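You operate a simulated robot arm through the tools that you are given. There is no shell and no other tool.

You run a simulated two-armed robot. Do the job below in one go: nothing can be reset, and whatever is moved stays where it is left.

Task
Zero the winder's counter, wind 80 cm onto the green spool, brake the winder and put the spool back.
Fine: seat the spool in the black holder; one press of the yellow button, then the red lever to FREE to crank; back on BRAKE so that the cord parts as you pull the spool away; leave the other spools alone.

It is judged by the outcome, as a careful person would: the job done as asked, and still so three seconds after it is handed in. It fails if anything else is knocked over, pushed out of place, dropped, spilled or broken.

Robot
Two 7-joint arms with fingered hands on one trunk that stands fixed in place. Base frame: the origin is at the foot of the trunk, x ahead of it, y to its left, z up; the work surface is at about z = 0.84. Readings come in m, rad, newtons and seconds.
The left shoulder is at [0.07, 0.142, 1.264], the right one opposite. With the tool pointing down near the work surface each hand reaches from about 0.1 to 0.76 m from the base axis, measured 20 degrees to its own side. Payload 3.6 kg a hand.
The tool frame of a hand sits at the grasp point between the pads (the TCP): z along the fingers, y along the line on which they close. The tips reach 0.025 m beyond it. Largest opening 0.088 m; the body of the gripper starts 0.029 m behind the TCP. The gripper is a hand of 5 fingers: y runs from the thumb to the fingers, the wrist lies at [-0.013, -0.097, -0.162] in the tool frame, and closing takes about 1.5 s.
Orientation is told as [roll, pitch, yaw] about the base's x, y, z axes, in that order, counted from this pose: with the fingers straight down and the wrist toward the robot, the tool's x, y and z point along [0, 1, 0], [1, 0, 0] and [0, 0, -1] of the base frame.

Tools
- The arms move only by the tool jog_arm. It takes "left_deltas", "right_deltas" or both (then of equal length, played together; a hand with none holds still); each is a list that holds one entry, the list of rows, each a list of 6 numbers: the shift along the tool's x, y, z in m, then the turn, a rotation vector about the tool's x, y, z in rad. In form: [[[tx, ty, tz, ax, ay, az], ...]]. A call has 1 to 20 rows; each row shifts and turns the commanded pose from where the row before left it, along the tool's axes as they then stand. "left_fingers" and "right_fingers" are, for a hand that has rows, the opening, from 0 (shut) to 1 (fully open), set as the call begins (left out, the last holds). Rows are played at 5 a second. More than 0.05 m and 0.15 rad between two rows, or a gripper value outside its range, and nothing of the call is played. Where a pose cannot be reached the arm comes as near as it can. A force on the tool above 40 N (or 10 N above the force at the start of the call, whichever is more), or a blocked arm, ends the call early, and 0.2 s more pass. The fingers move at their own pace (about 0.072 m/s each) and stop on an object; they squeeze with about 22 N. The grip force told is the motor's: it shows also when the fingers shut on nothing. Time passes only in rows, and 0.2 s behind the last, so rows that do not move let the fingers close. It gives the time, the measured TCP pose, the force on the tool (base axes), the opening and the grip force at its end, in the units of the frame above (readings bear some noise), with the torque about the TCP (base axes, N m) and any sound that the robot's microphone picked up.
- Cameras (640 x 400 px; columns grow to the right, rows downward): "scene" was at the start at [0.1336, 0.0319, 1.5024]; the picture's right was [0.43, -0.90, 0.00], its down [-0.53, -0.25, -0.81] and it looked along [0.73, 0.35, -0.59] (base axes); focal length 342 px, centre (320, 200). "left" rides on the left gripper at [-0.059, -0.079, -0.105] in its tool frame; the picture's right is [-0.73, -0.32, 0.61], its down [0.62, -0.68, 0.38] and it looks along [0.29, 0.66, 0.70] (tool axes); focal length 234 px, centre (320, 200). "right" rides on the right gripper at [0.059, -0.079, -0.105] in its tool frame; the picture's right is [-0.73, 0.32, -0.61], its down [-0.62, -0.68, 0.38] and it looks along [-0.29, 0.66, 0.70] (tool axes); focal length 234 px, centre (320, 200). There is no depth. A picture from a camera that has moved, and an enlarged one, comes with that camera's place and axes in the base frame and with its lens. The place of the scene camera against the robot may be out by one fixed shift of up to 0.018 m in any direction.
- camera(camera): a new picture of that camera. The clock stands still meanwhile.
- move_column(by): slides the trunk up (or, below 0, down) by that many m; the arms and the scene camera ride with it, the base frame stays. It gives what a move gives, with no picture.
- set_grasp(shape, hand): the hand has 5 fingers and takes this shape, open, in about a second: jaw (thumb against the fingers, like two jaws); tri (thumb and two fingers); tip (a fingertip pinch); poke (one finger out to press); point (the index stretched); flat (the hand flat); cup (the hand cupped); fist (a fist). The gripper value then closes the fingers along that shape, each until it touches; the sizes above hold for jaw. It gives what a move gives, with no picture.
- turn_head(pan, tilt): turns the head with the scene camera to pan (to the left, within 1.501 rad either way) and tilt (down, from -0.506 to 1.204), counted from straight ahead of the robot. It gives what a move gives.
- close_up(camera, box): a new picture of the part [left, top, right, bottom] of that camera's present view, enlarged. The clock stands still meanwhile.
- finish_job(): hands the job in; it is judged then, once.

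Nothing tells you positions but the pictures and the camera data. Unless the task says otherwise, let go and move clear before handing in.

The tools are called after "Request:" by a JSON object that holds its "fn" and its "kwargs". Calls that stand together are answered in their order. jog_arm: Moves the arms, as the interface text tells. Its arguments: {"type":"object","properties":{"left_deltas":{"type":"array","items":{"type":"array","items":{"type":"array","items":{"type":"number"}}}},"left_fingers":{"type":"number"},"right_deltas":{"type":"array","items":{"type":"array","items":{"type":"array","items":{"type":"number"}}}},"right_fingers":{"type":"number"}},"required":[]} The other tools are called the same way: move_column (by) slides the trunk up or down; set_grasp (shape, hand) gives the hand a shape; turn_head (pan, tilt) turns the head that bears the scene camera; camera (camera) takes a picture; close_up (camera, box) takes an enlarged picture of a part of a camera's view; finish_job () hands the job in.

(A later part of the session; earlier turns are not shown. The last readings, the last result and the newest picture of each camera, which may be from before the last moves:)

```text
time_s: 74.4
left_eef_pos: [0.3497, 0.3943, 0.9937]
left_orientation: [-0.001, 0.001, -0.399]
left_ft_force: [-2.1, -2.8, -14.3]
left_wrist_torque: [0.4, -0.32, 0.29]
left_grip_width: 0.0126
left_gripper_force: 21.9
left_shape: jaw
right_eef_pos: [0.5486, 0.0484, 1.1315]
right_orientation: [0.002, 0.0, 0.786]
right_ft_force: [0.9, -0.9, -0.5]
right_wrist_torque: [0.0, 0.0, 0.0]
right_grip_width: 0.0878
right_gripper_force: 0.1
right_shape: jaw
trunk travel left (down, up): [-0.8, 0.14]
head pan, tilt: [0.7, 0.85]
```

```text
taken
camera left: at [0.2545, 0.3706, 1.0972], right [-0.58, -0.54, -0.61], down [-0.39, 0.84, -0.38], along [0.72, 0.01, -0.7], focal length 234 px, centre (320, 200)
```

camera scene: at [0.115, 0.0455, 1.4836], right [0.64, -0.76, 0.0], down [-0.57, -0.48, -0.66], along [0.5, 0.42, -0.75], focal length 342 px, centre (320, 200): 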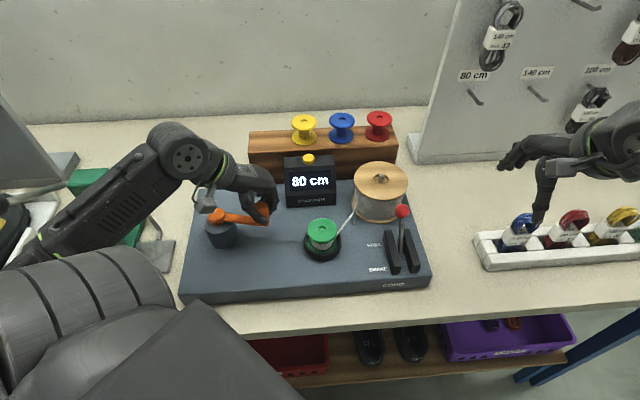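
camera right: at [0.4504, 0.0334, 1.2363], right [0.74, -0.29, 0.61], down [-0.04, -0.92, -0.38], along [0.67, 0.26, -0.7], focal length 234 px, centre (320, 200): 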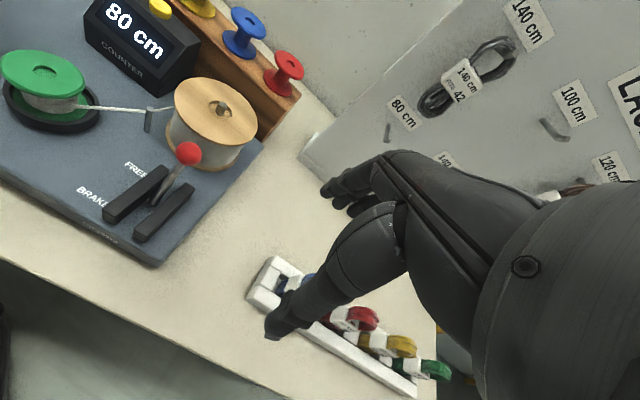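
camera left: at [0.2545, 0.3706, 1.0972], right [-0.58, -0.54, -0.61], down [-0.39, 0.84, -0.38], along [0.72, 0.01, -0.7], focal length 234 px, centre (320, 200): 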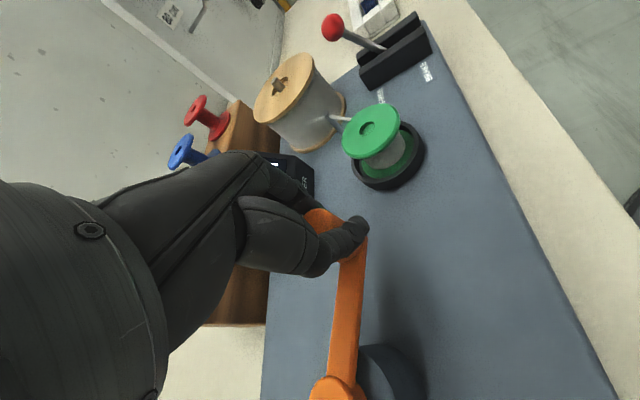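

The counter holds at 80 cm with the left hand gripping the crank. I bring the right hand back at yaw 0 to draw the lever from FREE to BRAKE.

Request:
{"fn": "jog_arm", "kwargs": {"right_deltas": [[[0, 0, 0, 0, 0, 0.131], [0, 0, 0, 0, 0, 0.131], [0, 0, 0, 0, 0, 0.131], [0, 0, 0, 0, 0, 0.131], [0, 0, 0, 0, 0, 0.131], [0, 0, 0, 0, 0, 0.131], [0.04, -0.01, 0, 0, 0, 0], [0.04, -0.01, 0, 0, 0, 0], [0.04, -0.01, 0, 0, 0, 0], [0, 0, 0, 0, 0, 0]]]}}

Request:
{"fn": "camera", "kwargs": {"camera": "right"}}

Request:
{"fn": "camera", "kwargs": {"camera": "scene"}}

```text
time_s: 76.6
left_eef_pos: [0.3507, 0.3946, 0.9945]
left_orientation: [0.0, 0.003, -0.399]
left_ft_force: [-2.7, -1.3, -12.3]
left_wrist_torque: [0.35, -0.35, 0.24]
left_grip_width: 0.0127
left_gripper_force: 21.9
left_shape: jaw
right_eef_pos: [0.5174, 0.1662, 1.1309]
right_orientation: [0.0, -0.001, -0.003]
right_ft_force: [-0.4, -0.9, 0.3]
right_wrist_torque: [-0.01, 0.0, -0.02]
right_grip_width: 0.0876
right_gripper_force: 0.0
right_shape: jaw
trunk travel left (down, up): [-0.8, 0.14]
head pan, tilt: [0.7, 0.85]
```

```text
taken
camera right: at [0.4385, 0.226, 1.2357], right [0.32, -0.73, 0.61], down [-0.68, -0.62, -0.38], along [0.66, -0.29, -0.7], focal length 234 px, centre (320, 200)
```

right: 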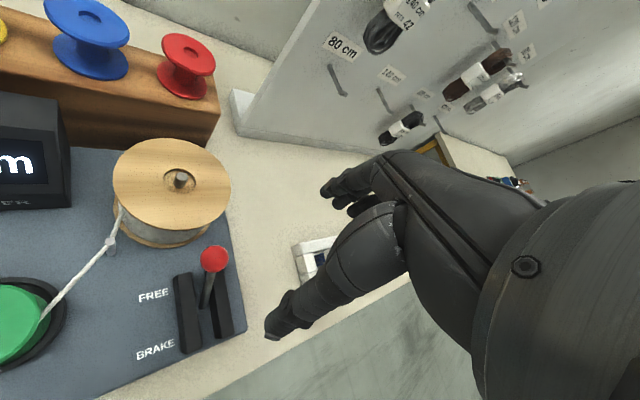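

```text
taken
camera scene: at [0.115, 0.0451, 1.4836], right [0.64, -0.76, 0.0], down [-0.57, -0.48, -0.66], along [0.5, 0.42, -0.75], focal length 342 px, centre (320, 200)
```

scene: 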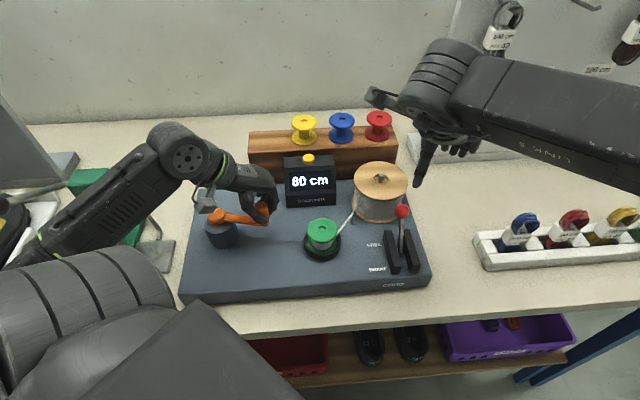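

Request:
{"fn": "jog_arm", "kwargs": {"right_deltas": [[[0.032, 0.0026, 0.01, 0, 0, 0], [0, 0, 0.04, 0, 0, 0], [0, 0, 0.03, 0, 0, 0], [0, 0, 0, 0, 0, 0]]], "right_fingers": 0.65}}

Request:
{"fn": "camera", "kwargs": {"camera": "right"}}

Request:
{"fn": "close_up", "kwargs": {"camera": "scene", "box": [280, 120, 480, 280]}}

```text
time_s: 77.6
left_eef_pos: [0.3497, 0.3942, 0.9944]
left_orientation: [-0.001, 0.0, -0.398]
left_ft_force: [-2.1, -1.8, -11.9]
left_wrist_torque: [0.34, -0.27, 0.22]
left_grip_width: 0.0129
left_gripper_force: 21.9
left_shape: jaw
right_eef_pos: [0.5188, 0.1991, 1.0502]
right_orientation: [0.001, 0.001, -0.001]
right_ft_force: [0.7, -0.5, -0.2]
right_wrist_torque: [-0.01, 0.0, 0.02]
right_grip_width: 0.057
right_gripper_force: 0.0
right_shape: jaw
trunk travel left (down, up): [-0.8, 0.14]
head pan, tilt: [0.7, 0.85]
```

```text
taken
camera right: at [0.4407, 0.2575, 1.1551], right [0.32, -0.73, 0.61], down [-0.68, -0.62, -0.38], along [0.66, -0.29, -0.7], focal length 234 px, centre (320, 200)
```

right: 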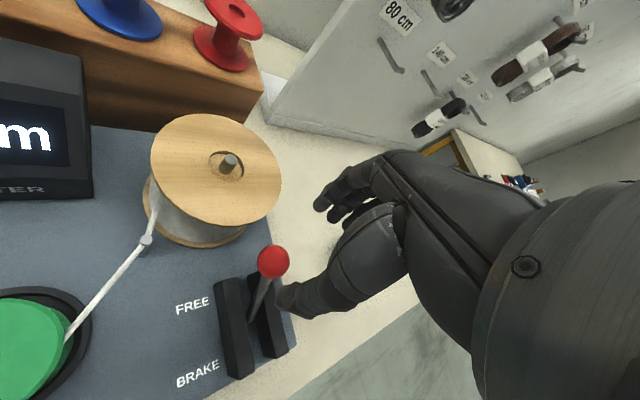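

```text
2.50 times, centred on (380, 200) of scene
camera zoom: at [0.115, 0.0454, 1.4836], right [0.64, -0.76, 0.0], down [-0.57, -0.48, -0.66], along [0.5, 0.42, -0.75], focal length 856 px, centre (170, 200)
```

zoom: 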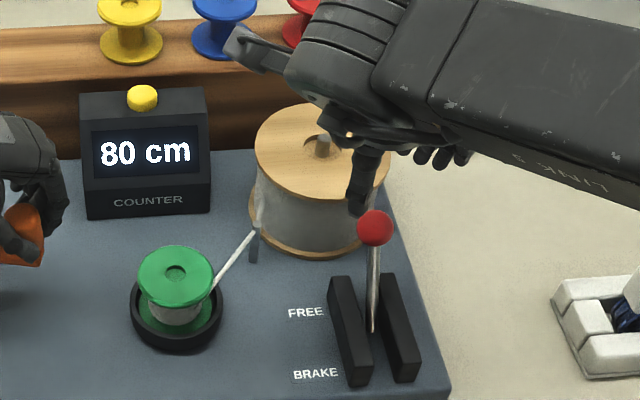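

Request:
{"fn": "jog_arm", "kwargs": {"right_deltas": [[[0, 0.0005, 0.03, 0, 0, 0], [0, 0, 0.02, 0, 0, 0], [0, 0, 0.018, 0, 0, 0], [0, 0, 0, 0, 0, 0]]]}}

Request:
{"fn": "camera", "kwargs": {"camera": "right"}}

Request:
{"fn": "close_up", "kwargs": {"camera": "scene", "box": [280, 120, 480, 280]}}

```text
time_s: 78.6
left_eef_pos: [0.3495, 0.3945, 0.9945]
left_orientation: [0.0, 0.001, -0.398]
left_ft_force: [-3.0, -0.8, -10.6]
left_wrist_torque: [0.37, -0.29, 0.25]
left_grip_width: 0.013
left_gripper_force: 22.0
left_shape: jaw
right_eef_pos: [0.521, 0.1979, 0.983]
right_orientation: [0.0, -0.002, -0.001]
right_ft_force: [0.0, 0.2, -0.3]
right_wrist_torque: [-0.02, 0.01, 0.02]
right_grip_width: 0.0578
right_gripper_force: 0.0
right_shape: jaw
trunk travel left (down, up): [-0.8, 0.14]
head pan, tilt: [0.7, 0.85]
```

```text
taken
camera right: at [0.4418, 0.2573, 1.0877], right [0.32, -0.73, 0.61], down [-0.68, -0.62, -0.38], along [0.66, -0.29, -0.7], focal length 234 px, centre (320, 200)
```

right: 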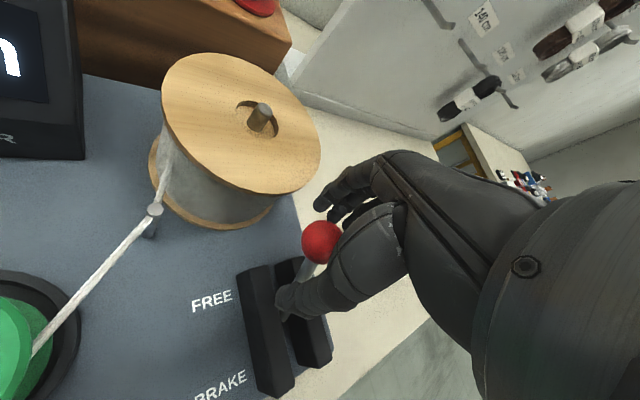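

```text
2.50 times, centred on (380, 200) of scene
camera zoom: at [0.115, 0.0455, 1.4836], right [0.64, -0.76, 0.0], down [-0.57, -0.48, -0.66], along [0.5, 0.42, -0.75], focal length 856 px, centre (170, 200)
```

zoom: 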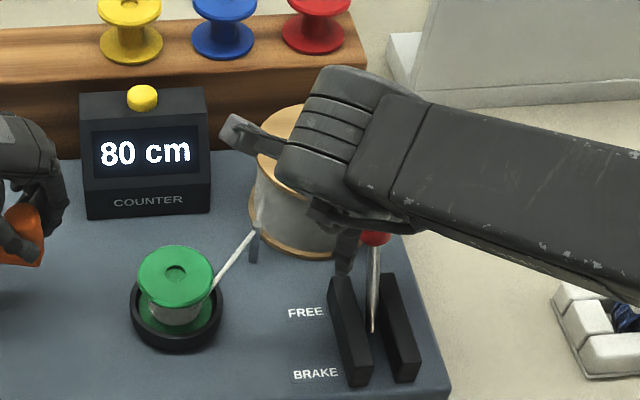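

The knob is between the fingers. I close on it.

Request:
{"fn": "jog_arm", "kwargs": {"right_deltas": [[[0, 0, 0, 0, 0, 0], [0, 0, 0, 0, 0, 0], [0, 0, 0, 0, 0, 0], [0, 0, 0, 0, 0, 0], [0, 0, 0, 0, 0, 0], [0, 0, 0, 0, 0, 0]]], "right_fingers": 0}}

Request:
{"fn": "close_up", "kwargs": {"camera": "right", "box": [200, 130, 440, 330]}}

Request:
{"fn": "close_up", "kwargs": {"camera": "scene", "box": [280, 120, 480, 280]}}

```text
time_s: 80.0
left_eef_pos: [0.3488, 0.3936, 0.9933]
left_orientation: [-0.001, 0.001, -0.399]
left_ft_force: [-0.7, -3.1, -10.8]
left_wrist_torque: [0.31, -0.35, 0.28]
left_grip_width: 0.0128
left_gripper_force: 22.0
left_shape: jaw
right_eef_pos: [0.5195, 0.1992, 0.9833]
right_orientation: [0.0, 0.001, -0.002]
right_ft_force: [-8.5, 0.2, -11.2]
right_wrist_torque: [0.02, 0.11, -0.01]
right_grip_width: 0.0115
right_gripper_force: 22.3
right_shape: jaw
trunk travel left (down, up): [-0.8, 0.14]
head pan, tilt: [0.7, 0.85]
```

```text
2.00 times, centred on (320, 230) of right
camera zoom: at [0.4411, 0.2573, 1.0876], right [0.32, -0.73, 0.61], down [-0.68, -0.62, -0.38], along [0.66, -0.29, -0.7], focal length 468 px, centre (320, 140)
```

zoom: 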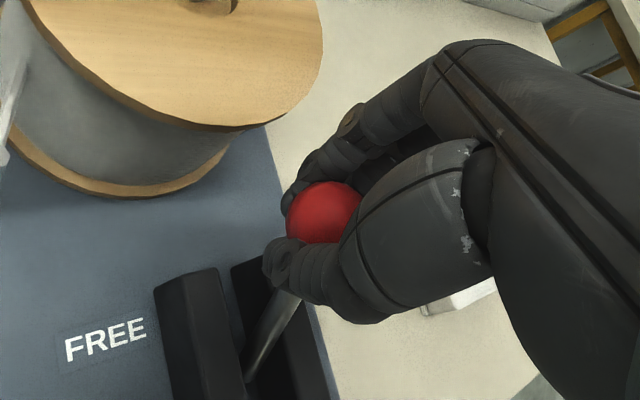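

```text
2.50 times, centred on (380, 200) of scene
camera zoom: at [0.1146, 0.0455, 1.4836], right [0.64, -0.76, 0.0], down [-0.57, -0.48, -0.66], along [0.5, 0.42, -0.75], focal length 856 px, centre (170, 200)
```

zoom: 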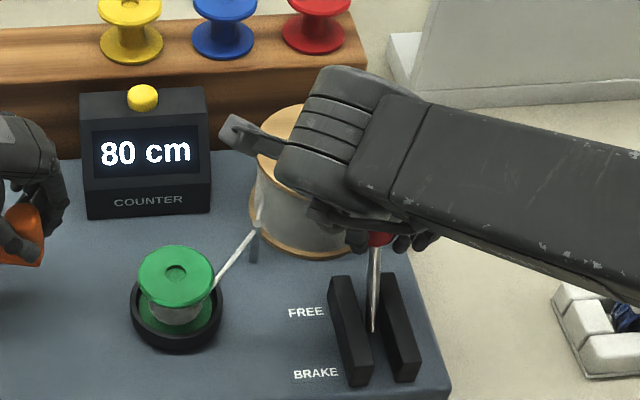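

Request:
{"fn": "jog_arm", "kwargs": {"right_deltas": [[[-0.0071, -0.0071, -0.004, 0, 0, 0], [-0.0071, -0.0071, -0.003, 0, 0, 0], [0, 0, 0, 0, 0, 0]]]}}

Request:
{"fn": "close_up", "kwargs": {"camera": "right", "box": [200, 130, 440, 330]}}

Request:
{"fn": "jog_arm", "kwargs": {"right_deltas": [[[-0.0071, -0.0071, -0.001, 0, 0, 0], [-0.0071, -0.0071, 0, 0, 0, 0], [0, 0, 0, 0, 0, 0]]]}}

Request:
{"fn": "close_up", "kwargs": {"camera": "right", "box": [200, 130, 440, 330]}}

```text
time_s: 80.8
left_eef_pos: [0.35, 0.396, 0.9934]
left_orientation: [-0.003, -0.001, -0.399]
left_ft_force: [1.0, -6.7, -10.5]
left_wrist_torque: [0.3, -0.33, 0.3]
left_grip_width: 0.0127
left_gripper_force: 21.8
left_shape: jaw
right_eef_pos: [0.5056, 0.1844, 0.9907]
right_orientation: [0.0, 0.0, -0.002]
right_ft_force: [-8.9, 7.9, -9.1]
right_wrist_torque: [0.11, -0.01, 0.03]
right_grip_width: 0.0113
right_gripper_force: 21.6
right_shape: jaw
trunk travel left (down, up): [-0.8, 0.14]
head pan, tilt: [0.7, 0.85]
```

```text
2.00 times, centred on (320, 230) of right
camera zoom: at [0.4273, 0.2439, 1.0947], right [0.32, -0.73, 0.61], down [-0.68, -0.62, -0.38], along [0.66, -0.29, -0.7], focal length 468 px, centre (320, 140)
```

zoom: 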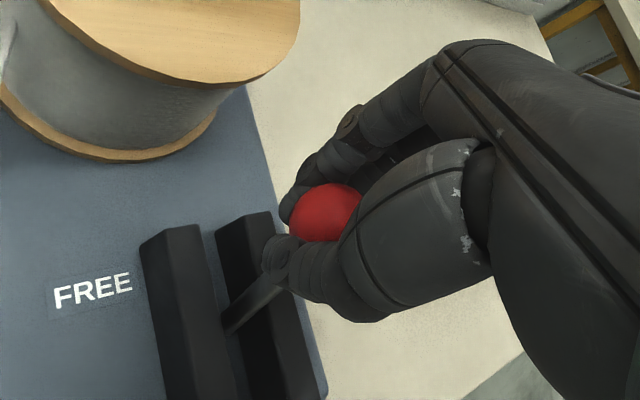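

```text
time_s: 81.6
left_eef_pos: [0.3485, 0.3942, 0.9938]
left_orientation: [-0.002, 0.0, -0.398]
left_ft_force: [1.2, -7.9, -8.7]
left_wrist_torque: [0.24, -0.36, 0.28]
left_grip_width: 0.0127
left_gripper_force: 22.0
left_shape: jaw
right_eef_pos: [0.4915, 0.1708, 0.9909]
right_orientation: [-0.001, 0.0, -0.003]
right_ft_force: [-7.7, 9.3, -8.4]
right_wrist_torque: [0.13, -0.02, 0.08]
right_grip_width: 0.0115
right_gripper_force: 22.0
right_shape: jaw
trunk travel left (down, up): [-0.8, 0.14]
head pan, tilt: [0.7, 0.85]
```

```text
2.00 times, centred on (320, 230) of right
camera zoom: at [0.4127, 0.2298, 1.0956], right [0.32, -0.73, 0.61], down [-0.68, -0.62, -0.38], along [0.66, -0.29, -0.7], focal length 468 px, centre (320, 140)
```

zoom: 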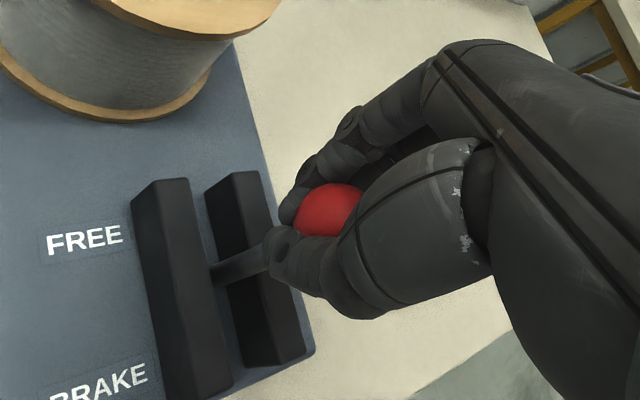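

Request:
{"fn": "jog_arm", "kwargs": {"right_deltas": [[[-0.008, -0.0071, 0.001, 0, 0, 0], [-0.008, -0.0071, 0.002, 0, 0, 0], [0, 0, 0, 0, 0, 0]]]}}

Request:
{"fn": "jog_arm", "kwargs": {"right_deltas": [[[-0.008, -0.0071, 0.003, 0, 0, 0], [-0.0085, -0.0071, 0.004, 0, 0, 0], [0, 0, 0, 0, 0, 0]]]}}

Request:
{"fn": "close_up", "kwargs": {"camera": "right", "box": [160, 130, 440, 330]}}

Request:
{"fn": "camera", "kwargs": {"camera": "scene"}}

```text
time_s: 82.4
left_eef_pos: [0.3505, 0.3955, 0.9928]
left_orientation: [-0.002, -0.001, -0.397]
left_ft_force: [2.9, -9.9, -6.1]
left_wrist_torque: [0.2, -0.38, 0.31]
left_grip_width: 0.0129
left_gripper_force: 22.1
left_shape: jaw
right_eef_pos: [0.4765, 0.1552, 0.9889]
right_orientation: [-0.001, -0.001, 0.0]
right_ft_force: [-8.3, 17.0, -10.7]
right_wrist_torque: [0.29, -0.2, 0.03]
right_grip_width: 0.0112
right_gripper_force: 21.2
right_shape: jaw
trunk travel left (down, up): [-0.8, 0.14]
head pan, tilt: [0.7, 0.85]
```

```text
time_s: 83.1
left_eef_pos: [0.3515, 0.3964, 0.9921]
left_orientation: [-0.004, 0.001, -0.398]
left_ft_force: [1.6, -2.9, -1.8]
left_wrist_torque: [0.26, -0.31, 0.23]
left_grip_width: 0.0133
left_gripper_force: 22.7
left_shape: jaw
right_eef_pos: [0.4641, 0.1454, 0.9845]
right_orientation: [0.01, -0.004, 0.005]
right_ft_force: [2.1, 23.8, -1.3]
right_wrist_torque: [0.46, -0.2, 0.11]
right_grip_width: 0.0107
right_gripper_force: 21.7
right_shape: jaw
trunk travel left (down, up): [-0.8, 0.14]
head pan, tilt: [0.7, 0.85]
stopped in row 3 (right hand): the force on the tool passed its limit at 41 N (the readings are from after the stop); the commanded pose is now the measured one
```

```text
2.00 times, centred on (300, 230) of right
camera zoom: at [0.3839, 0.2024, 1.0887], right [0.32, -0.73, 0.6], down [-0.68, -0.62, -0.39], along [0.66, -0.28, -0.7], focal length 468 px, centre (360, 140)
```

zoom: 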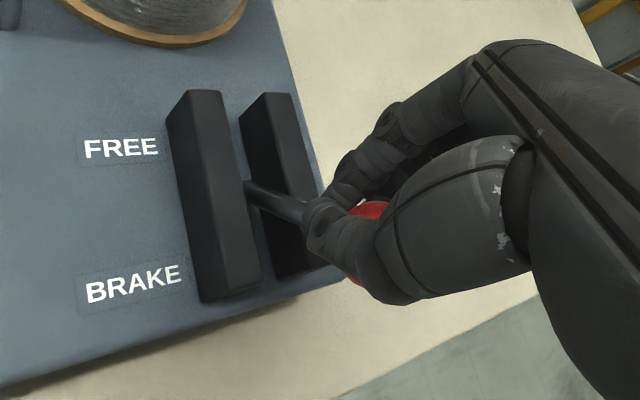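

```text
taken
camera scene: at [0.1161, 0.0491, 1.4836], right [0.64, -0.76, 0.0], down [-0.58, -0.49, -0.66], along [0.5, 0.42, -0.75], focal length 342 px, centre (320, 200)
```

scene: 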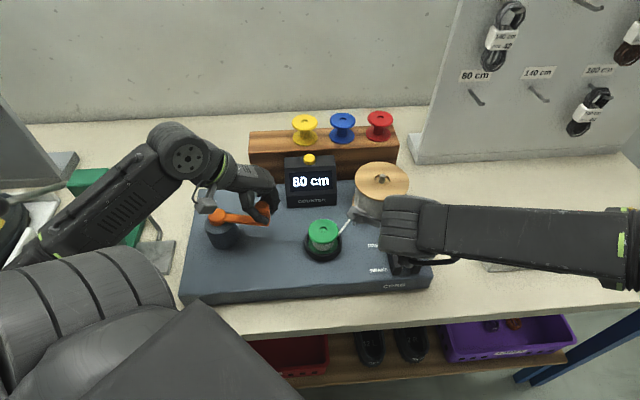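

The lever met its stop near the BRAKE position (force limit hit); the counter still shows 80 cm. I open the right hand, rise, and check the lever.

Request:
{"fn": "jog_arm", "kwargs": {"right_deltas": [[[0, 0, 0, 0, 0, 0], [0, 0, 0, 0, 0, 0], [0, 0, 0, 0, 0, 0], [0, 0, -0.02, 0, 0, 0], [0, 0, -0.04, 0, 0, 0], [0, 0, -0.04, 0, 0, 0], [-0.04, 0, -0.03, 0, 0, 0], [-0.04, 0, 0, 0, 0, 0], [0, 0, 0, 0, 0, 0]]], "right_fingers": 0.7}}

Request:
{"fn": "camera", "kwargs": {"camera": "scene"}}

Request:
{"fn": "close_up", "kwargs": {"camera": "scene", "box": [340, 190, 460, 300]}}

Request:
{"fn": "camera", "kwargs": {"camera": "right"}}

```text
time_s: 85.1
left_eef_pos: [0.3493, 0.3945, 0.9949]
left_orientation: [-0.004, -0.003, -0.4]
left_ft_force: [-3.3, 0.7, -11.7]
left_wrist_torque: [0.37, -0.22, 0.15]
left_grip_width: 0.0134
left_gripper_force: 22.5
left_shape: jaw
right_eef_pos: [0.4607, 0.0595, 1.1135]
right_orientation: [0.005, -0.005, -0.001]
right_ft_force: [-0.6, 0.2, 0.1]
right_wrist_torque: [0.01, -0.02, 0.0]
right_grip_width: 0.0615
right_gripper_force: 0.1
right_shape: jaw
trunk travel left (down, up): [-0.8, 0.14]
head pan, tilt: [0.7, 0.85]
```

```text
taken
camera scene: at [0.1145, 0.0464, 1.4836], right [0.64, -0.76, 0.0], down [-0.57, -0.48, -0.66], along [0.5, 0.42, -0.75], focal length 342 px, centre (320, 200)
```

scene: 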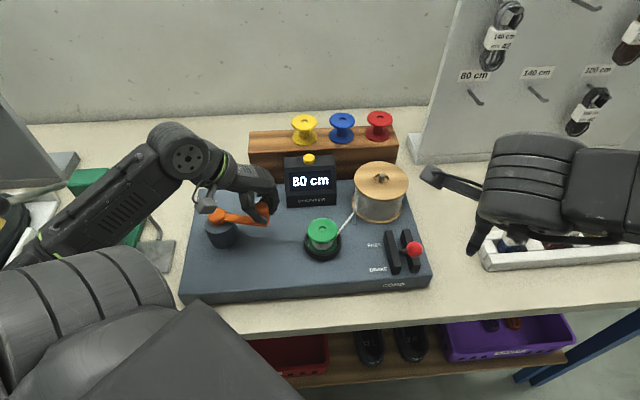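

```text
3.64 times, centred on (400, 245) of scene
camera zoom: at [0.1145, 0.0464, 1.4836], right [0.64, -0.76, 0.0], down [-0.57, -0.48, -0.66], along [0.5, 0.42, -0.75], focal length 1245 px, centre (29, 36)
```

zoom: 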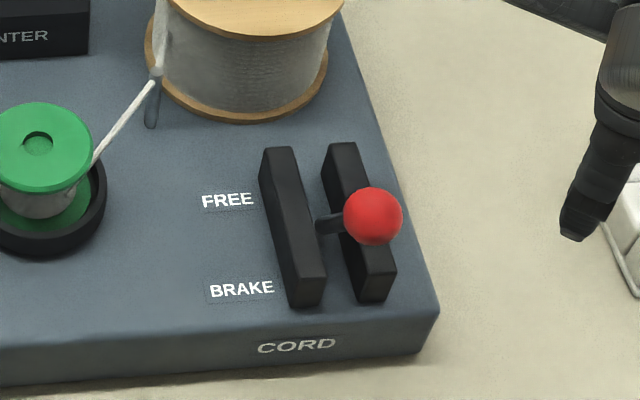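

```text
taken
camera right: at [0.3816, 0.1174, 1.2182], right [0.32, -0.73, 0.6], down [-0.68, -0.62, -0.39], along [0.66, -0.29, -0.69], focal length 234 px, centre (320, 200)
```

right: 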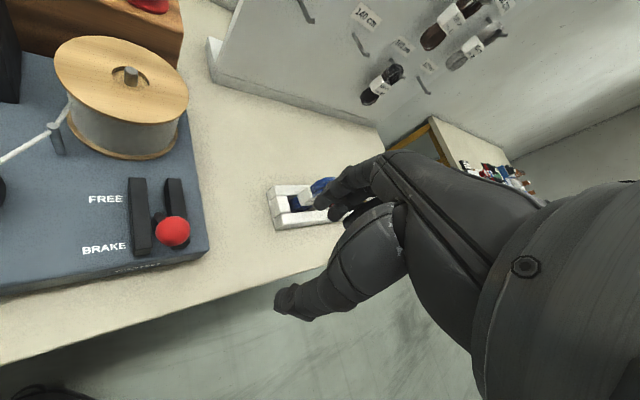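

The lever is back exactly where BRAKE was, counter 80 cm. Now I open the left hand off the crank, rise, and check that the counter holds.

Request:
{"fn": "jog_arm", "kwargs": {"left_deltas": [[[0, 0, 0.001, 0, 0, 0], [0, 0, 0, 0, 0, 0], [0, 0, 0, 0, 0, 0], [0, 0, 0, 0, 0, 0], [0, 0, 0, 0, 0, 0]]], "left_fingers": 0.8}}

Request:
{"fn": "close_up", "kwargs": {"camera": "scene", "box": [180, 130, 380, 270]}}

Request:
{"fn": "camera", "kwargs": {"camera": "left"}}

```text
time_s: 86.3
left_eef_pos: [0.3496, 0.3938, 0.9939]
left_orientation: [-0.001, -0.002, -0.399]
left_ft_force: [0.4, 0.4, 0.2]
left_wrist_torque: [-0.01, 0.03, 0.02]
left_grip_width: 0.0699
left_gripper_force: 0.0
left_shape: jaw
right_eef_pos: [0.4619, 0.0576, 1.1126]
right_orientation: [0.007, -0.005, -0.001]
right_ft_force: [1.1, 0.5, -0.1]
right_wrist_torque: [0.0, -0.03, 0.02]
right_grip_width: 0.0614
right_gripper_force: 0.0
right_shape: jaw
trunk travel left (down, up): [-0.8, 0.14]
head pan, tilt: [0.7, 0.85]
```

```text
2.86 times, centred on (280, 200) of scene
camera zoom: at [0.1146, 0.0451, 1.4837], right [0.64, -0.76, 0.0], down [-0.57, -0.48, -0.66], along [0.5, 0.42, -0.75], focal length 978 px, centre (434, 200)
```

zoom: 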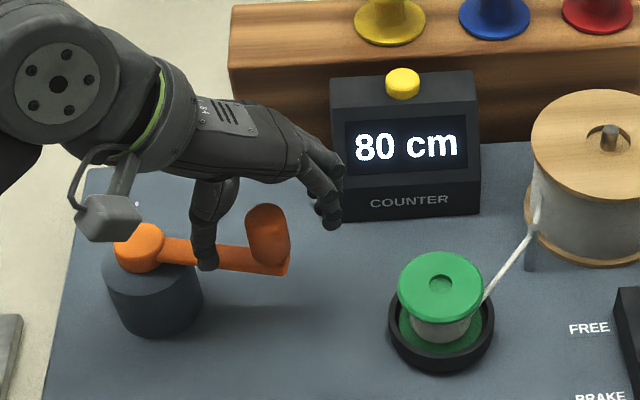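

```text
taken
camera left: at [0.254, 0.3697, 1.0968], right [-0.58, -0.54, -0.61], down [-0.39, 0.84, -0.39], along [0.72, 0.01, -0.7], focal length 234 px, centre (320, 200)
```

left: 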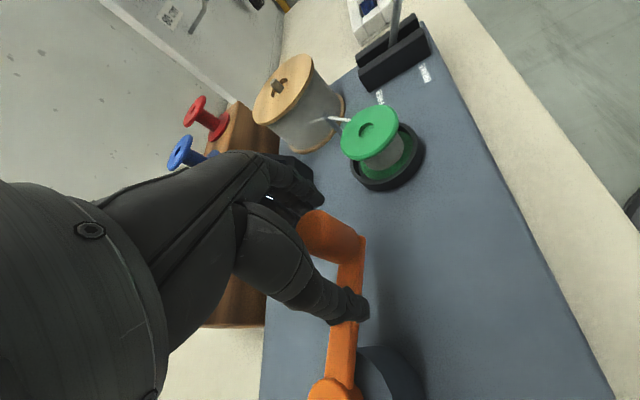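

The crank stayed put and the counter holds 80 cm. I raise the left hand, move the right hand farther aside, and turn the left back to yaw 45° to fetch the spool.

Request:
{"fn": "jog_arm", "kwargs": {"left_deltas": [[[0, 0, -0.03, 0, 0, 0], [0, 0, -0.04, 0, 0, 0], [0, 0, -0.04, 0, 0, 0], [0, 0, -0.04, 0, 0, 0], [0, 0.04, 0, 0, 0, 0], [0, 0.04, 0, 0, 0, 0], [0, 0.02, 0, 0, 0, -0.148], [0, 0, 0, 0, 0, -0.148], [0, 0, 0, 0, 0, -0.148], [0, 0, 0, 0, 0, -0.148], [0, 0, 0, 0, 0, -0.148], [0, 0, 0, 0, 0, -0.148], [0, 0, 0, 0, 0, -0.148], [0, 0, 0, 0, 0, -0.148], [0, 0, 0, 0, 0, 0]]], "left_fingers": 1, "right_deltas": [[[-0.03, 0, -0.02, 0, 0, 0], [-0.03, 0, -0.02, 0, 0, 0], [-0.03, 0, -0.02, 0, 0, 0], [-0.03, 0, -0.02, 0, 0, 0], [0, 0, 0, 0, 0, 0], [0, 0, 0, 0, 0, 0], [0, 0, 0, 0, 0, 0], [0, 0, 0, 0, 0, 0], [0, 0, 0, 0, 0, 0], [0, 0, 0, 0, 0, 0], [0, 0, 0, 0, 0, 0], [0, 0, 0, 0, 0, 0], [0, 0, 0, 0, 0, 0], [0, 0, 0, 0, 0, 0], [0, 0, 0, 0, 0, 0]]]}}

Request:
{"fn": "camera", "kwargs": {"camera": "scene"}}

Request:
{"fn": "camera", "kwargs": {"camera": "left"}}

Request:
{"fn": "close_up", "kwargs": {"camera": "scene", "box": [260, 160, 440, 290]}}

```text
time_s: 89.5
left_eef_pos: [0.4413, 0.3553, 1.1439]
left_orientation: [-0.002, 0.002, 0.785]
left_ft_force: [-0.5, -0.8, -0.8]
left_wrist_torque: [0.02, -0.01, -0.05]
left_grip_width: 0.0879
left_gripper_force: 0.0
left_shape: jaw
right_eef_pos: [0.4615, -0.0624, 1.1932]
right_orientation: [0.007, -0.005, -0.001]
right_ft_force: [-0.2, -0.8, -0.6]
right_wrist_torque: [-0.02, -0.02, 0.03]
right_grip_width: 0.0614
right_gripper_force: 0.0
right_shape: jaw
trunk travel left (down, up): [-0.8, 0.14]
head pan, tilt: [0.7, 0.85]
```

```text
taken
camera scene: at [0.1142, 0.0448, 1.4837], right [0.64, -0.76, 0.0], down [-0.57, -0.48, -0.66], along [0.5, 0.42, -0.75], focal length 342 px, centre (320, 200)
```

scene: 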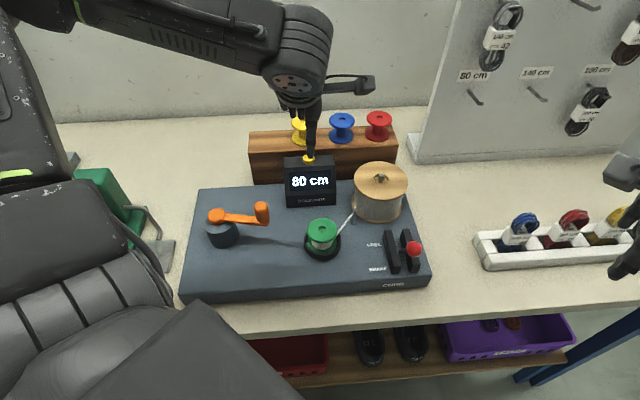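

```text
taken
camera left: at [0.427, 0.2569, 1.247], right [0.29, -0.74, -0.61], down [-0.92, -0.04, -0.38], along [0.26, 0.67, -0.7], focal length 234 px, centre (320, 200)
```

left: 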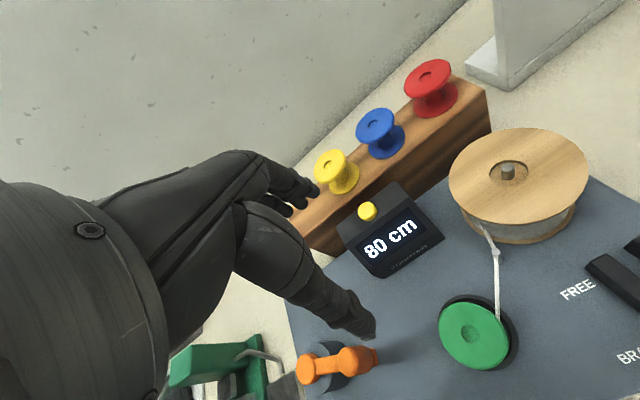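

```text
3.08 times, centred on (350, 225) of scene
camera zoom: at [0.1142, 0.0448, 1.4837], right [0.64, -0.76, 0.0], down [-0.57, -0.48, -0.66], along [0.5, 0.42, -0.75], focal length 1054 px, centre (228, 123)
```

zoom: 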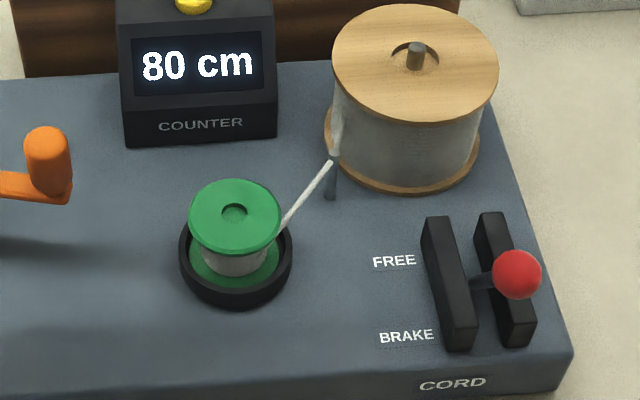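

The spool carries the wound cord, still tied to the reel. I move above the spool at about (0.410, 0.294).

Request:
{"fn": "jog_arm", "kwargs": {"left_deltas": [[[-0.0106, -0.0327, 0.01, 0, 0, 0], [-0.0106, -0.0327, 0.01, 0, 0, 0], [0, 0, 0.03, 0, 0, 0], [0, 0, 0.03, 0, 0, 0], [0, 0, 0.03, 0, 0, 0], [0, 0, 0, 0, 0, 0]]]}}

Request:
{"fn": "close_up", "kwargs": {"camera": "left", "box": [240, 160, 480, 340]}}

Request:
{"fn": "close_up", "kwargs": {"camera": "scene", "box": [220, 140, 420, 290]}}

```text
time_s: 90.9
left_eef_pos: [0.4089, 0.2939, 1.0357]
left_orientation: [-0.002, 0.002, 0.785]
left_ft_force: [-0.1, 0.1, 0.4]
left_wrist_torque: [-0.04, 0.02, -0.02]
left_grip_width: 0.0877
left_gripper_force: 0.0
left_shape: jaw
right_eef_pos: [0.4615, -0.0635, 1.1936]
right_orientation: [0.006, -0.006, 0.0]
right_ft_force: [0.0, -0.3, 0.4]
right_wrist_torque: [-0.02, 0.01, -0.02]
right_grip_width: 0.0613
right_gripper_force: 0.1
right_shape: jaw
trunk travel left (down, up): [-0.8, 0.14]
head pan, tilt: [0.7, 0.85]
```

```text
2.22 times, centred on (360, 250) of left
camera zoom: at [0.395, 0.1958, 1.1372], right [0.28, -0.74, -0.61], down [-0.92, -0.04, -0.38], along [0.26, 0.67, -0.7], focal length 520 px, centre (231, 89)
```

zoom: 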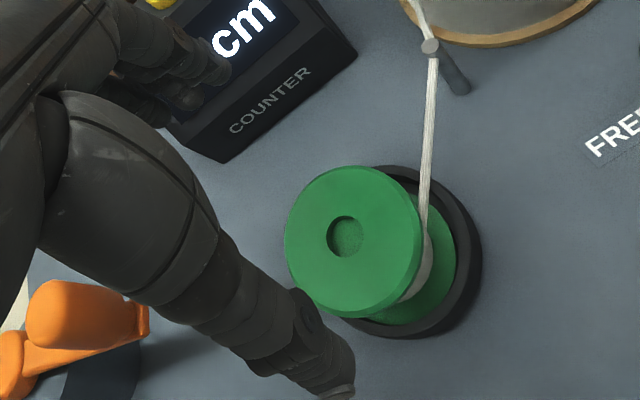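

```text
2.67 times, centred on (320, 215) of scene
camera zoom: at [0.114, 0.0446, 1.4837], right [0.64, -0.76, 0.0], down [-0.57, -0.48, -0.66], along [0.5, 0.42, -0.75], focal length 913 px, centre (320, 160)
```

zoom: 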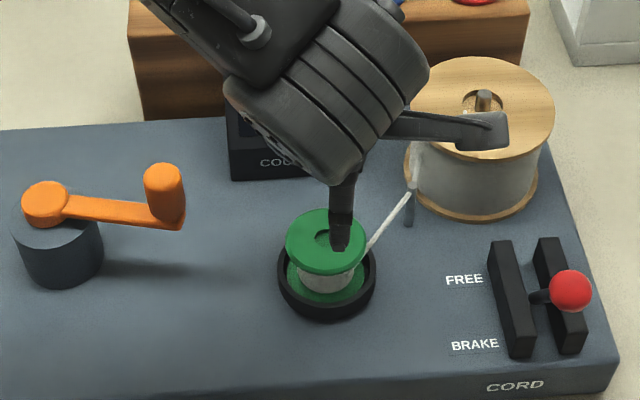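

Aligned within about 3 mm. I lower over the spool with a small correction.

Request:
{"fn": "jog_arm", "kwargs": {"left_deltas": [[[0.001, -0.003, 0.03, 0, 0, 0], [0, 0, 0.025, 0, 0, 0], [0, 0, 0, 0, 0, 0]]]}}

Request:
{"fn": "close_up", "kwargs": {"camera": "left", "box": [240, 160, 480, 340]}}

Request:
{"fn": "jog_arm", "kwargs": {"left_deltas": [[[0, 0, 0.02, 0, 0, 0], [0, 0, 0.009, 0, 0, 0], [0, 0, 0, 0, 0, 0]]]}}

Request:
{"fn": "close_up", "kwargs": {"camera": "left", "box": [240, 160, 480, 340]}}

Request:
{"fn": "close_up", "kwargs": {"camera": "scene", "box": [220, 140, 420, 290]}}

```text
time_s: 91.7
left_eef_pos: [0.4068, 0.2924, 0.9782]
left_orientation: [0.0, -0.001, 0.784]
left_ft_force: [-0.8, 0.4, -0.1]
left_wrist_torque: [-0.01, 0.04, 0.0]
left_grip_width: 0.088
left_gripper_force: 0.1
left_shape: jaw
right_eef_pos: [0.4607, -0.062, 1.1932]
right_orientation: [0.007, -0.005, 0.0]
right_ft_force: [-0.1, -0.6, 0.5]
right_wrist_torque: [0.0, 0.02, -0.03]
right_grip_width: 0.0614
right_gripper_force: 0.1
right_shape: jaw
trunk travel left (down, up): [-0.8, 0.14]
head pan, tilt: [0.7, 0.85]
```

```text
2.22 times, centred on (360, 250) of left
camera zoom: at [0.393, 0.1942, 1.0822], right [0.29, -0.74, -0.61], down [-0.92, -0.04, -0.38], along [0.26, 0.67, -0.7], focal length 520 px, centre (231, 89)
```

zoom: 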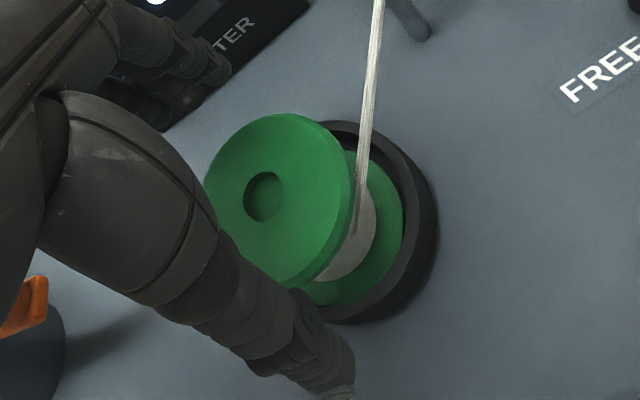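

```text
time_s: 92.5
left_eef_pos: [0.4076, 0.2917, 0.9507]
left_orientation: [-0.001, 0.001, 0.782]
left_ft_force: [0.0, 0.1, -0.1]
left_wrist_torque: [0.0, 0.02, -0.01]
left_grip_width: 0.0881
left_gripper_force: 0.1
left_shape: jaw
right_eef_pos: [0.4617, -0.062, 1.1932]
right_orientation: [0.007, -0.005, -0.001]
right_ft_force: [-0.2, 0.2, -0.3]
right_wrist_torque: [-0.01, 0.0, 0.01]
right_grip_width: 0.0615
right_gripper_force: 0.0
right_shape: jaw
trunk travel left (down, up): [-0.8, 0.14]
head pan, tilt: [0.7, 0.85]
```

```text
2.22 times, centred on (360, 250) of left
camera zoom: at [0.3932, 0.1942, 1.0534], right [0.28, -0.74, -0.61], down [-0.92, -0.04, -0.38], along [0.26, 0.67, -0.7], focal length 520 px, centre (231, 89)
```

zoom: 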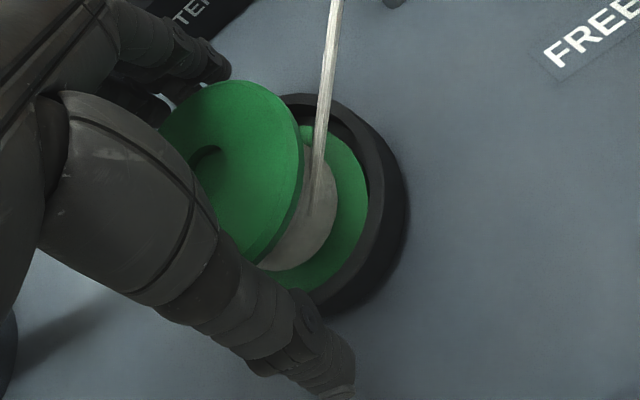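

```text
2.67 times, centred on (320, 215) of scene
camera zoom: at [0.1142, 0.0443, 1.4837], right [0.64, -0.76, 0.0], down [-0.57, -0.48, -0.66], along [0.5, 0.43, -0.75], focal length 913 px, centre (320, 160)
```

zoom: 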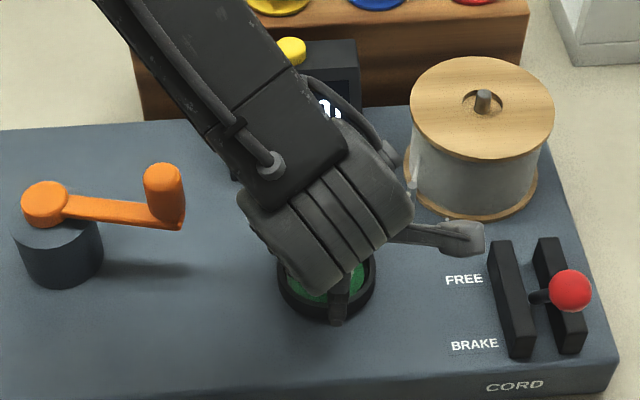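

The fingers straddle the spool as they did before. I close.

Request:
{"fn": "jog_arm", "kwargs": {"left_deltas": [[[0, 0, 0, 0, 0, 0], [0, 0, 0, 0, 0, 0], [0, 0, 0, 0, 0, 0], [0, 0, 0, 0, 0, 0], [0, 0, 0, 0, 0, 0], [0, 0, 0, 0, 0, 0], [0, 0, 0, 0, 0, 0]]], "left_fingers": 0}}

Request:
{"fn": "close_up", "kwargs": {"camera": "left", "box": [240, 160, 480, 340]}}

Request:
{"fn": "camera", "kwargs": {"camera": "scene"}}

```text
time_s: 94.1
left_eef_pos: [0.408, 0.291, 0.9504]
left_orientation: [-0.001, 0.001, 0.784]
left_ft_force: [-1.1, -0.2, -0.9]
left_wrist_torque: [0.0, -0.01, -0.03]
left_grip_width: 0.0504
left_gripper_force: 21.7
left_shape: jaw
right_eef_pos: [0.4617, -0.0629, 1.1944]
right_orientation: [0.007, -0.005, 0.0]
right_ft_force: [-0.1, 0.0, -0.3]
right_wrist_torque: [-0.03, 0.01, 0.01]
right_grip_width: 0.0614
right_gripper_force: 0.0
right_shape: jaw
trunk travel left (down, up): [-0.8, 0.14]
head pan, tilt: [0.7, 0.85]
```

```text
2.22 times, centred on (360, 250) of left
camera zoom: at [0.3935, 0.1943, 1.0534], right [0.28, -0.74, -0.61], down [-0.92, -0.04, -0.38], along [0.26, 0.67, -0.7], focal length 520 px, centre (231, 89)
```

zoom: 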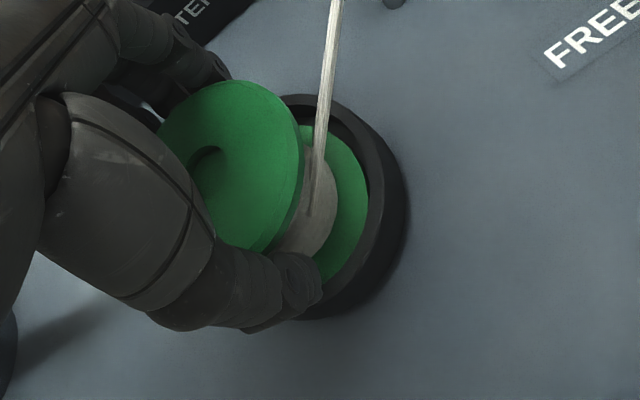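

```text
taken
camera scene: at [0.1145, 0.0443, 1.4837], right [0.64, -0.76, 0.0], down [-0.57, -0.48, -0.66], along [0.5, 0.43, -0.75], focal length 342 px, centre (320, 200)
```

scene: 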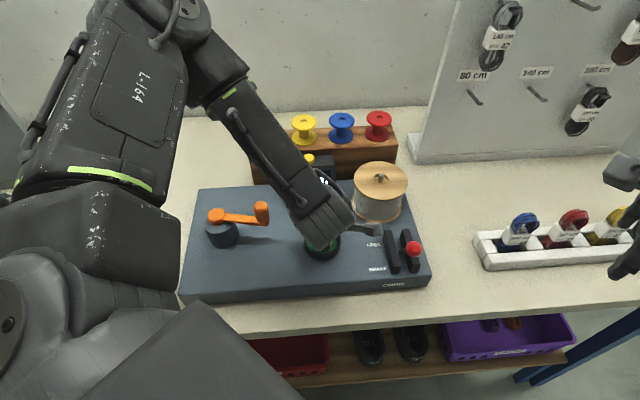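

Gripped. I lift straight up, watching the force as the cord comes taut and parts.

Request:
{"fn": "jog_arm", "kwargs": {"left_deltas": [[[0, 0, -0.015, 0, 0, 0], [0, 0, -0.02, 0, 0, 0], [0, 0, -0.02, 0, 0, 0], [0, 0, 0, 0, 0, 0]]]}}

Request:
{"fn": "camera", "kwargs": {"camera": "scene"}}

Request:
{"fn": "camera", "kwargs": {"camera": "left"}}

```text
time_s: 95.1
left_eef_pos: [0.4088, 0.2917, 1.0038]
left_orientation: [-0.002, 0.0, 0.784]
left_ft_force: [2.3, -0.7, -2.9]
left_wrist_torque: [-0.03, -0.04, 0.01]
left_grip_width: 0.0502
left_gripper_force: 21.8
left_shape: jaw
right_eef_pos: [0.4618, -0.0622, 1.1934]
right_orientation: [0.008, -0.004, 0.0]
right_ft_force: [0.1, 0.4, 0.6]
right_wrist_torque: [-0.04, -0.02, 0.01]
right_grip_width: 0.0613
right_gripper_force: 0.0
right_shape: jaw
trunk travel left (down, up): [-0.8, 0.14]
head pan, tilt: [0.7, 0.85]
```

```text
taken
camera scene: at [0.1155, 0.0444, 1.4836], right [0.64, -0.77, 0.0], down [-0.58, -0.48, -0.66], along [0.5, 0.42, -0.75], focal length 342 px, centre (320, 200)
```

scene: 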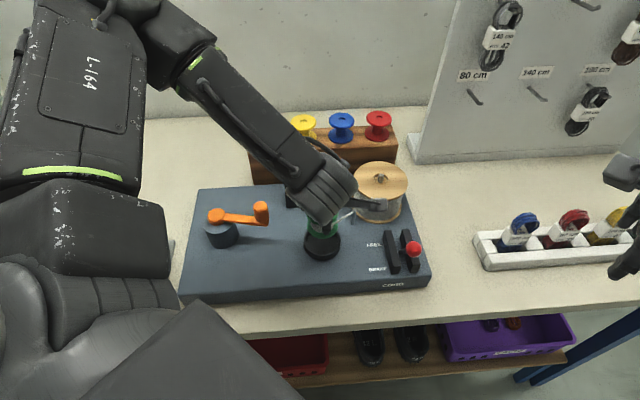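

```text
taken
camera left: at [0.3941, 0.1945, 1.1082], right [0.28, -0.74, -0.61], down [-0.92, -0.04, -0.38], along [0.26, 0.67, -0.7], focal length 234 px, centre (320, 200)
```

left: 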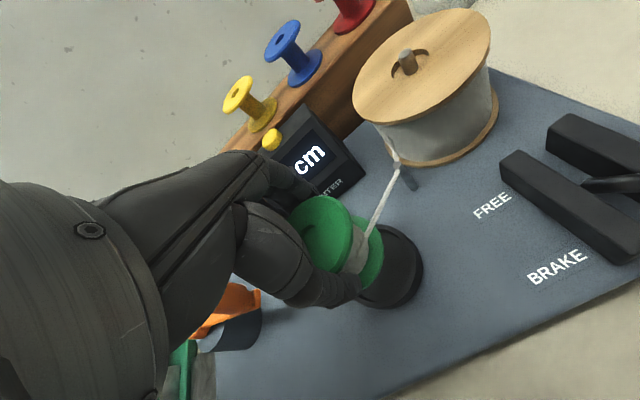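

The cord is still attached with a light pull. I keep lifting and pull a bit away from the reel.

Request:
{"fn": "jog_arm", "kwargs": {"left_deltas": [[[0, 0, -0.025, 0, 0, 0], [0, -0.01, -0.025, 0, 0, 0], [0, -0.01, -0.025, 0, 0, 0], [0, -0.01, -0.02, 0, 0, 0], [0, 0, 0, 0, 0, 0]]]}}

Request:
{"fn": "camera", "kwargs": {"camera": "scene"}}

Request:
{"fn": "camera", "kwargs": {"camera": "left"}}

```text
time_s: 96.3
left_eef_pos: [0.3898, 0.2696, 1.1008]
left_orientation: [0.0, 0.001, 0.784]
left_ft_force: [-1.4, 0.1, -0.3]
left_wrist_torque: [0.03, 0.0, 0.0]
left_grip_width: 0.0502
left_gripper_force: 22.0
left_shape: jaw
right_eef_pos: [0.4622, -0.0626, 1.1927]
right_orientation: [0.008, -0.003, 0.001]
right_ft_force: [0.8, -0.4, 0.0]
right_wrist_torque: [-0.03, -0.02, -0.01]
right_grip_width: 0.0615
right_gripper_force: 0.1
right_shape: jaw
trunk travel left (down, up): [-0.8, 0.14]
head pan, tilt: [0.7, 0.85]
```

```text
taken
camera scene: at [0.1149, 0.0446, 1.4837], right [0.64, -0.76, 0.0], down [-0.57, -0.48, -0.66], along [0.5, 0.42, -0.75], focal length 342 px, centre (320, 200)
```

scene: 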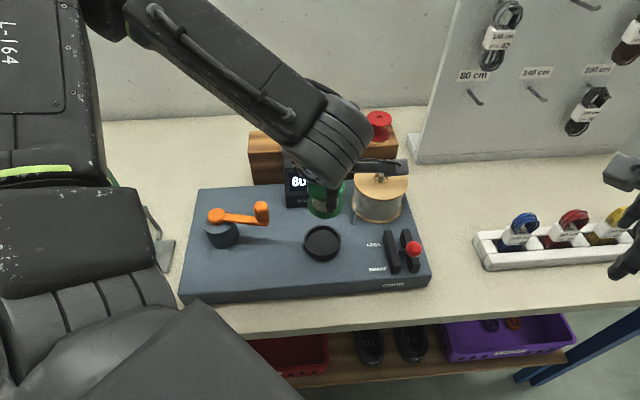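

```text
taken
camera left: at [0.375, 0.1729, 1.2037], right [0.28, -0.74, -0.61], down [-0.92, -0.04, -0.38], along [0.26, 0.67, -0.7], focal length 234 px, centre (320, 200)
```

left: 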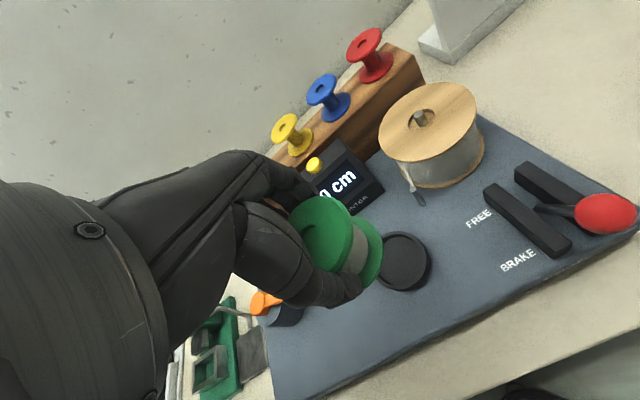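

The cord has parted cleanly. I carry the spool back above its place at the left end of the rack.

Request:
{"fn": "jog_arm", "kwargs": {"left_deltas": [[[0.0132, 0.0343, 0, 0, 0, 0], [0.0132, 0.0343, 0, 0, 0, 0], [0.0132, 0.0343, 0, 0, 0, 0], [0.0132, 0.0343, 0, 0, 0, 0], [0.0132, 0.0343, 0, 0, 0, 0], [0.0132, 0.0343, 0, 0, 0, 0], [0.0132, 0.0343, 0, 0, 0, 0], [0.0135, 0.0344, 0, 0, 0, 0], [0, 0, 0, 0, 0, 0]]]}}

Request:
{"fn": "camera", "kwargs": {"camera": "scene"}}

Request:
{"fn": "camera", "kwargs": {"camera": "left"}}

Request:
{"fn": "close_up", "kwargs": {"camera": "scene", "box": [200, 20, 360, 150]}}

```text
time_s: 98.3
left_eef_pos: [0.5063, 0.5384, 1.1008]
left_orientation: [-0.003, 0.003, 0.784]
left_ft_force: [-0.1, 0.3, -0.2]
left_wrist_torque: [0.03, 0.0, -0.01]
left_grip_width: 0.0502
left_gripper_force: 21.8
left_shape: jaw
right_eef_pos: [0.4615, -0.0627, 1.1933]
right_orientation: [0.006, -0.006, -0.001]
right_ft_force: [-0.2, 0.8, 0.0]
right_wrist_torque: [-0.04, -0.01, -0.01]
right_grip_width: 0.0616
right_gripper_force: 0.1
right_shape: jaw
trunk travel left (down, up): [-0.8, 0.14]
head pan, tilt: [0.7, 0.85]
```

```text
taken
camera scene: at [0.1142, 0.0441, 1.4837], right [0.64, -0.76, 0.0], down [-0.57, -0.48, -0.66], along [0.5, 0.43, -0.75], focal length 342 px, centre (320, 200)
```

scene: 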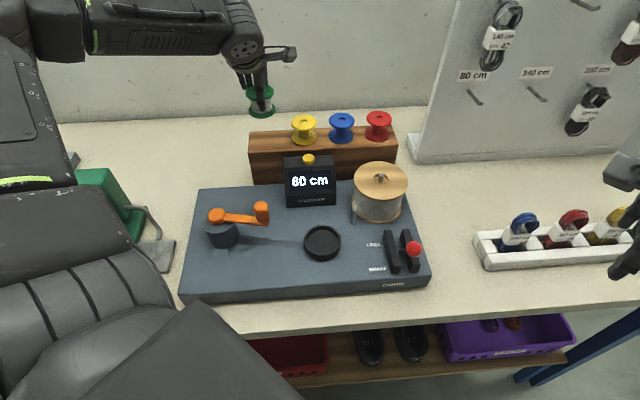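

```text
taken
camera left: at [0.491, 0.4416, 1.2031], right [0.28, -0.74, -0.61], down [-0.92, -0.04, -0.38], along [0.26, 0.67, -0.7], focal length 234 px, centre (320, 200)
```

left: 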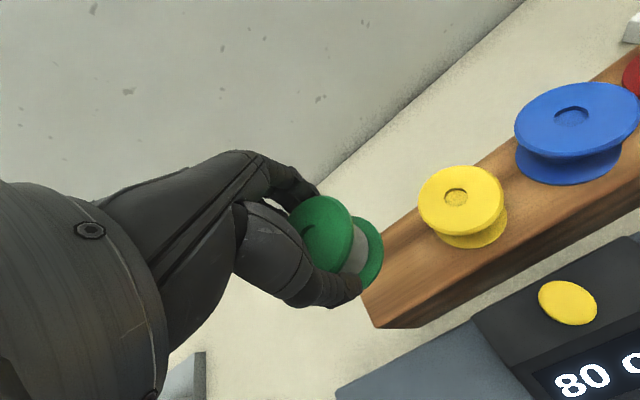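

```text
3.08 times, centred on (280, 85) of scene
camera zoom: at [0.1142, 0.0441, 1.4837], right [0.64, -0.76, 0.0], down [-0.57, -0.48, -0.66], along [0.5, 0.43, -0.75], focal length 1054 px, centre (443, 554)
```

zoom: 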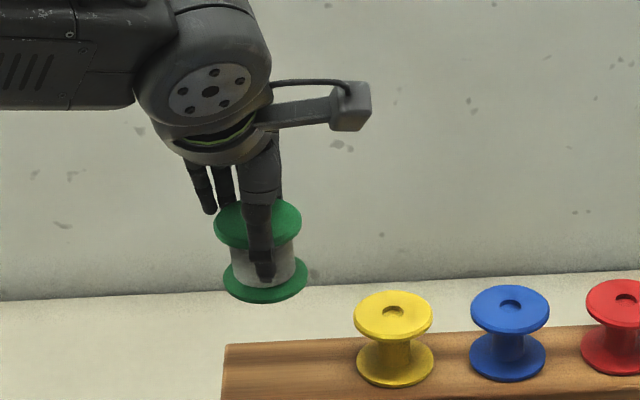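

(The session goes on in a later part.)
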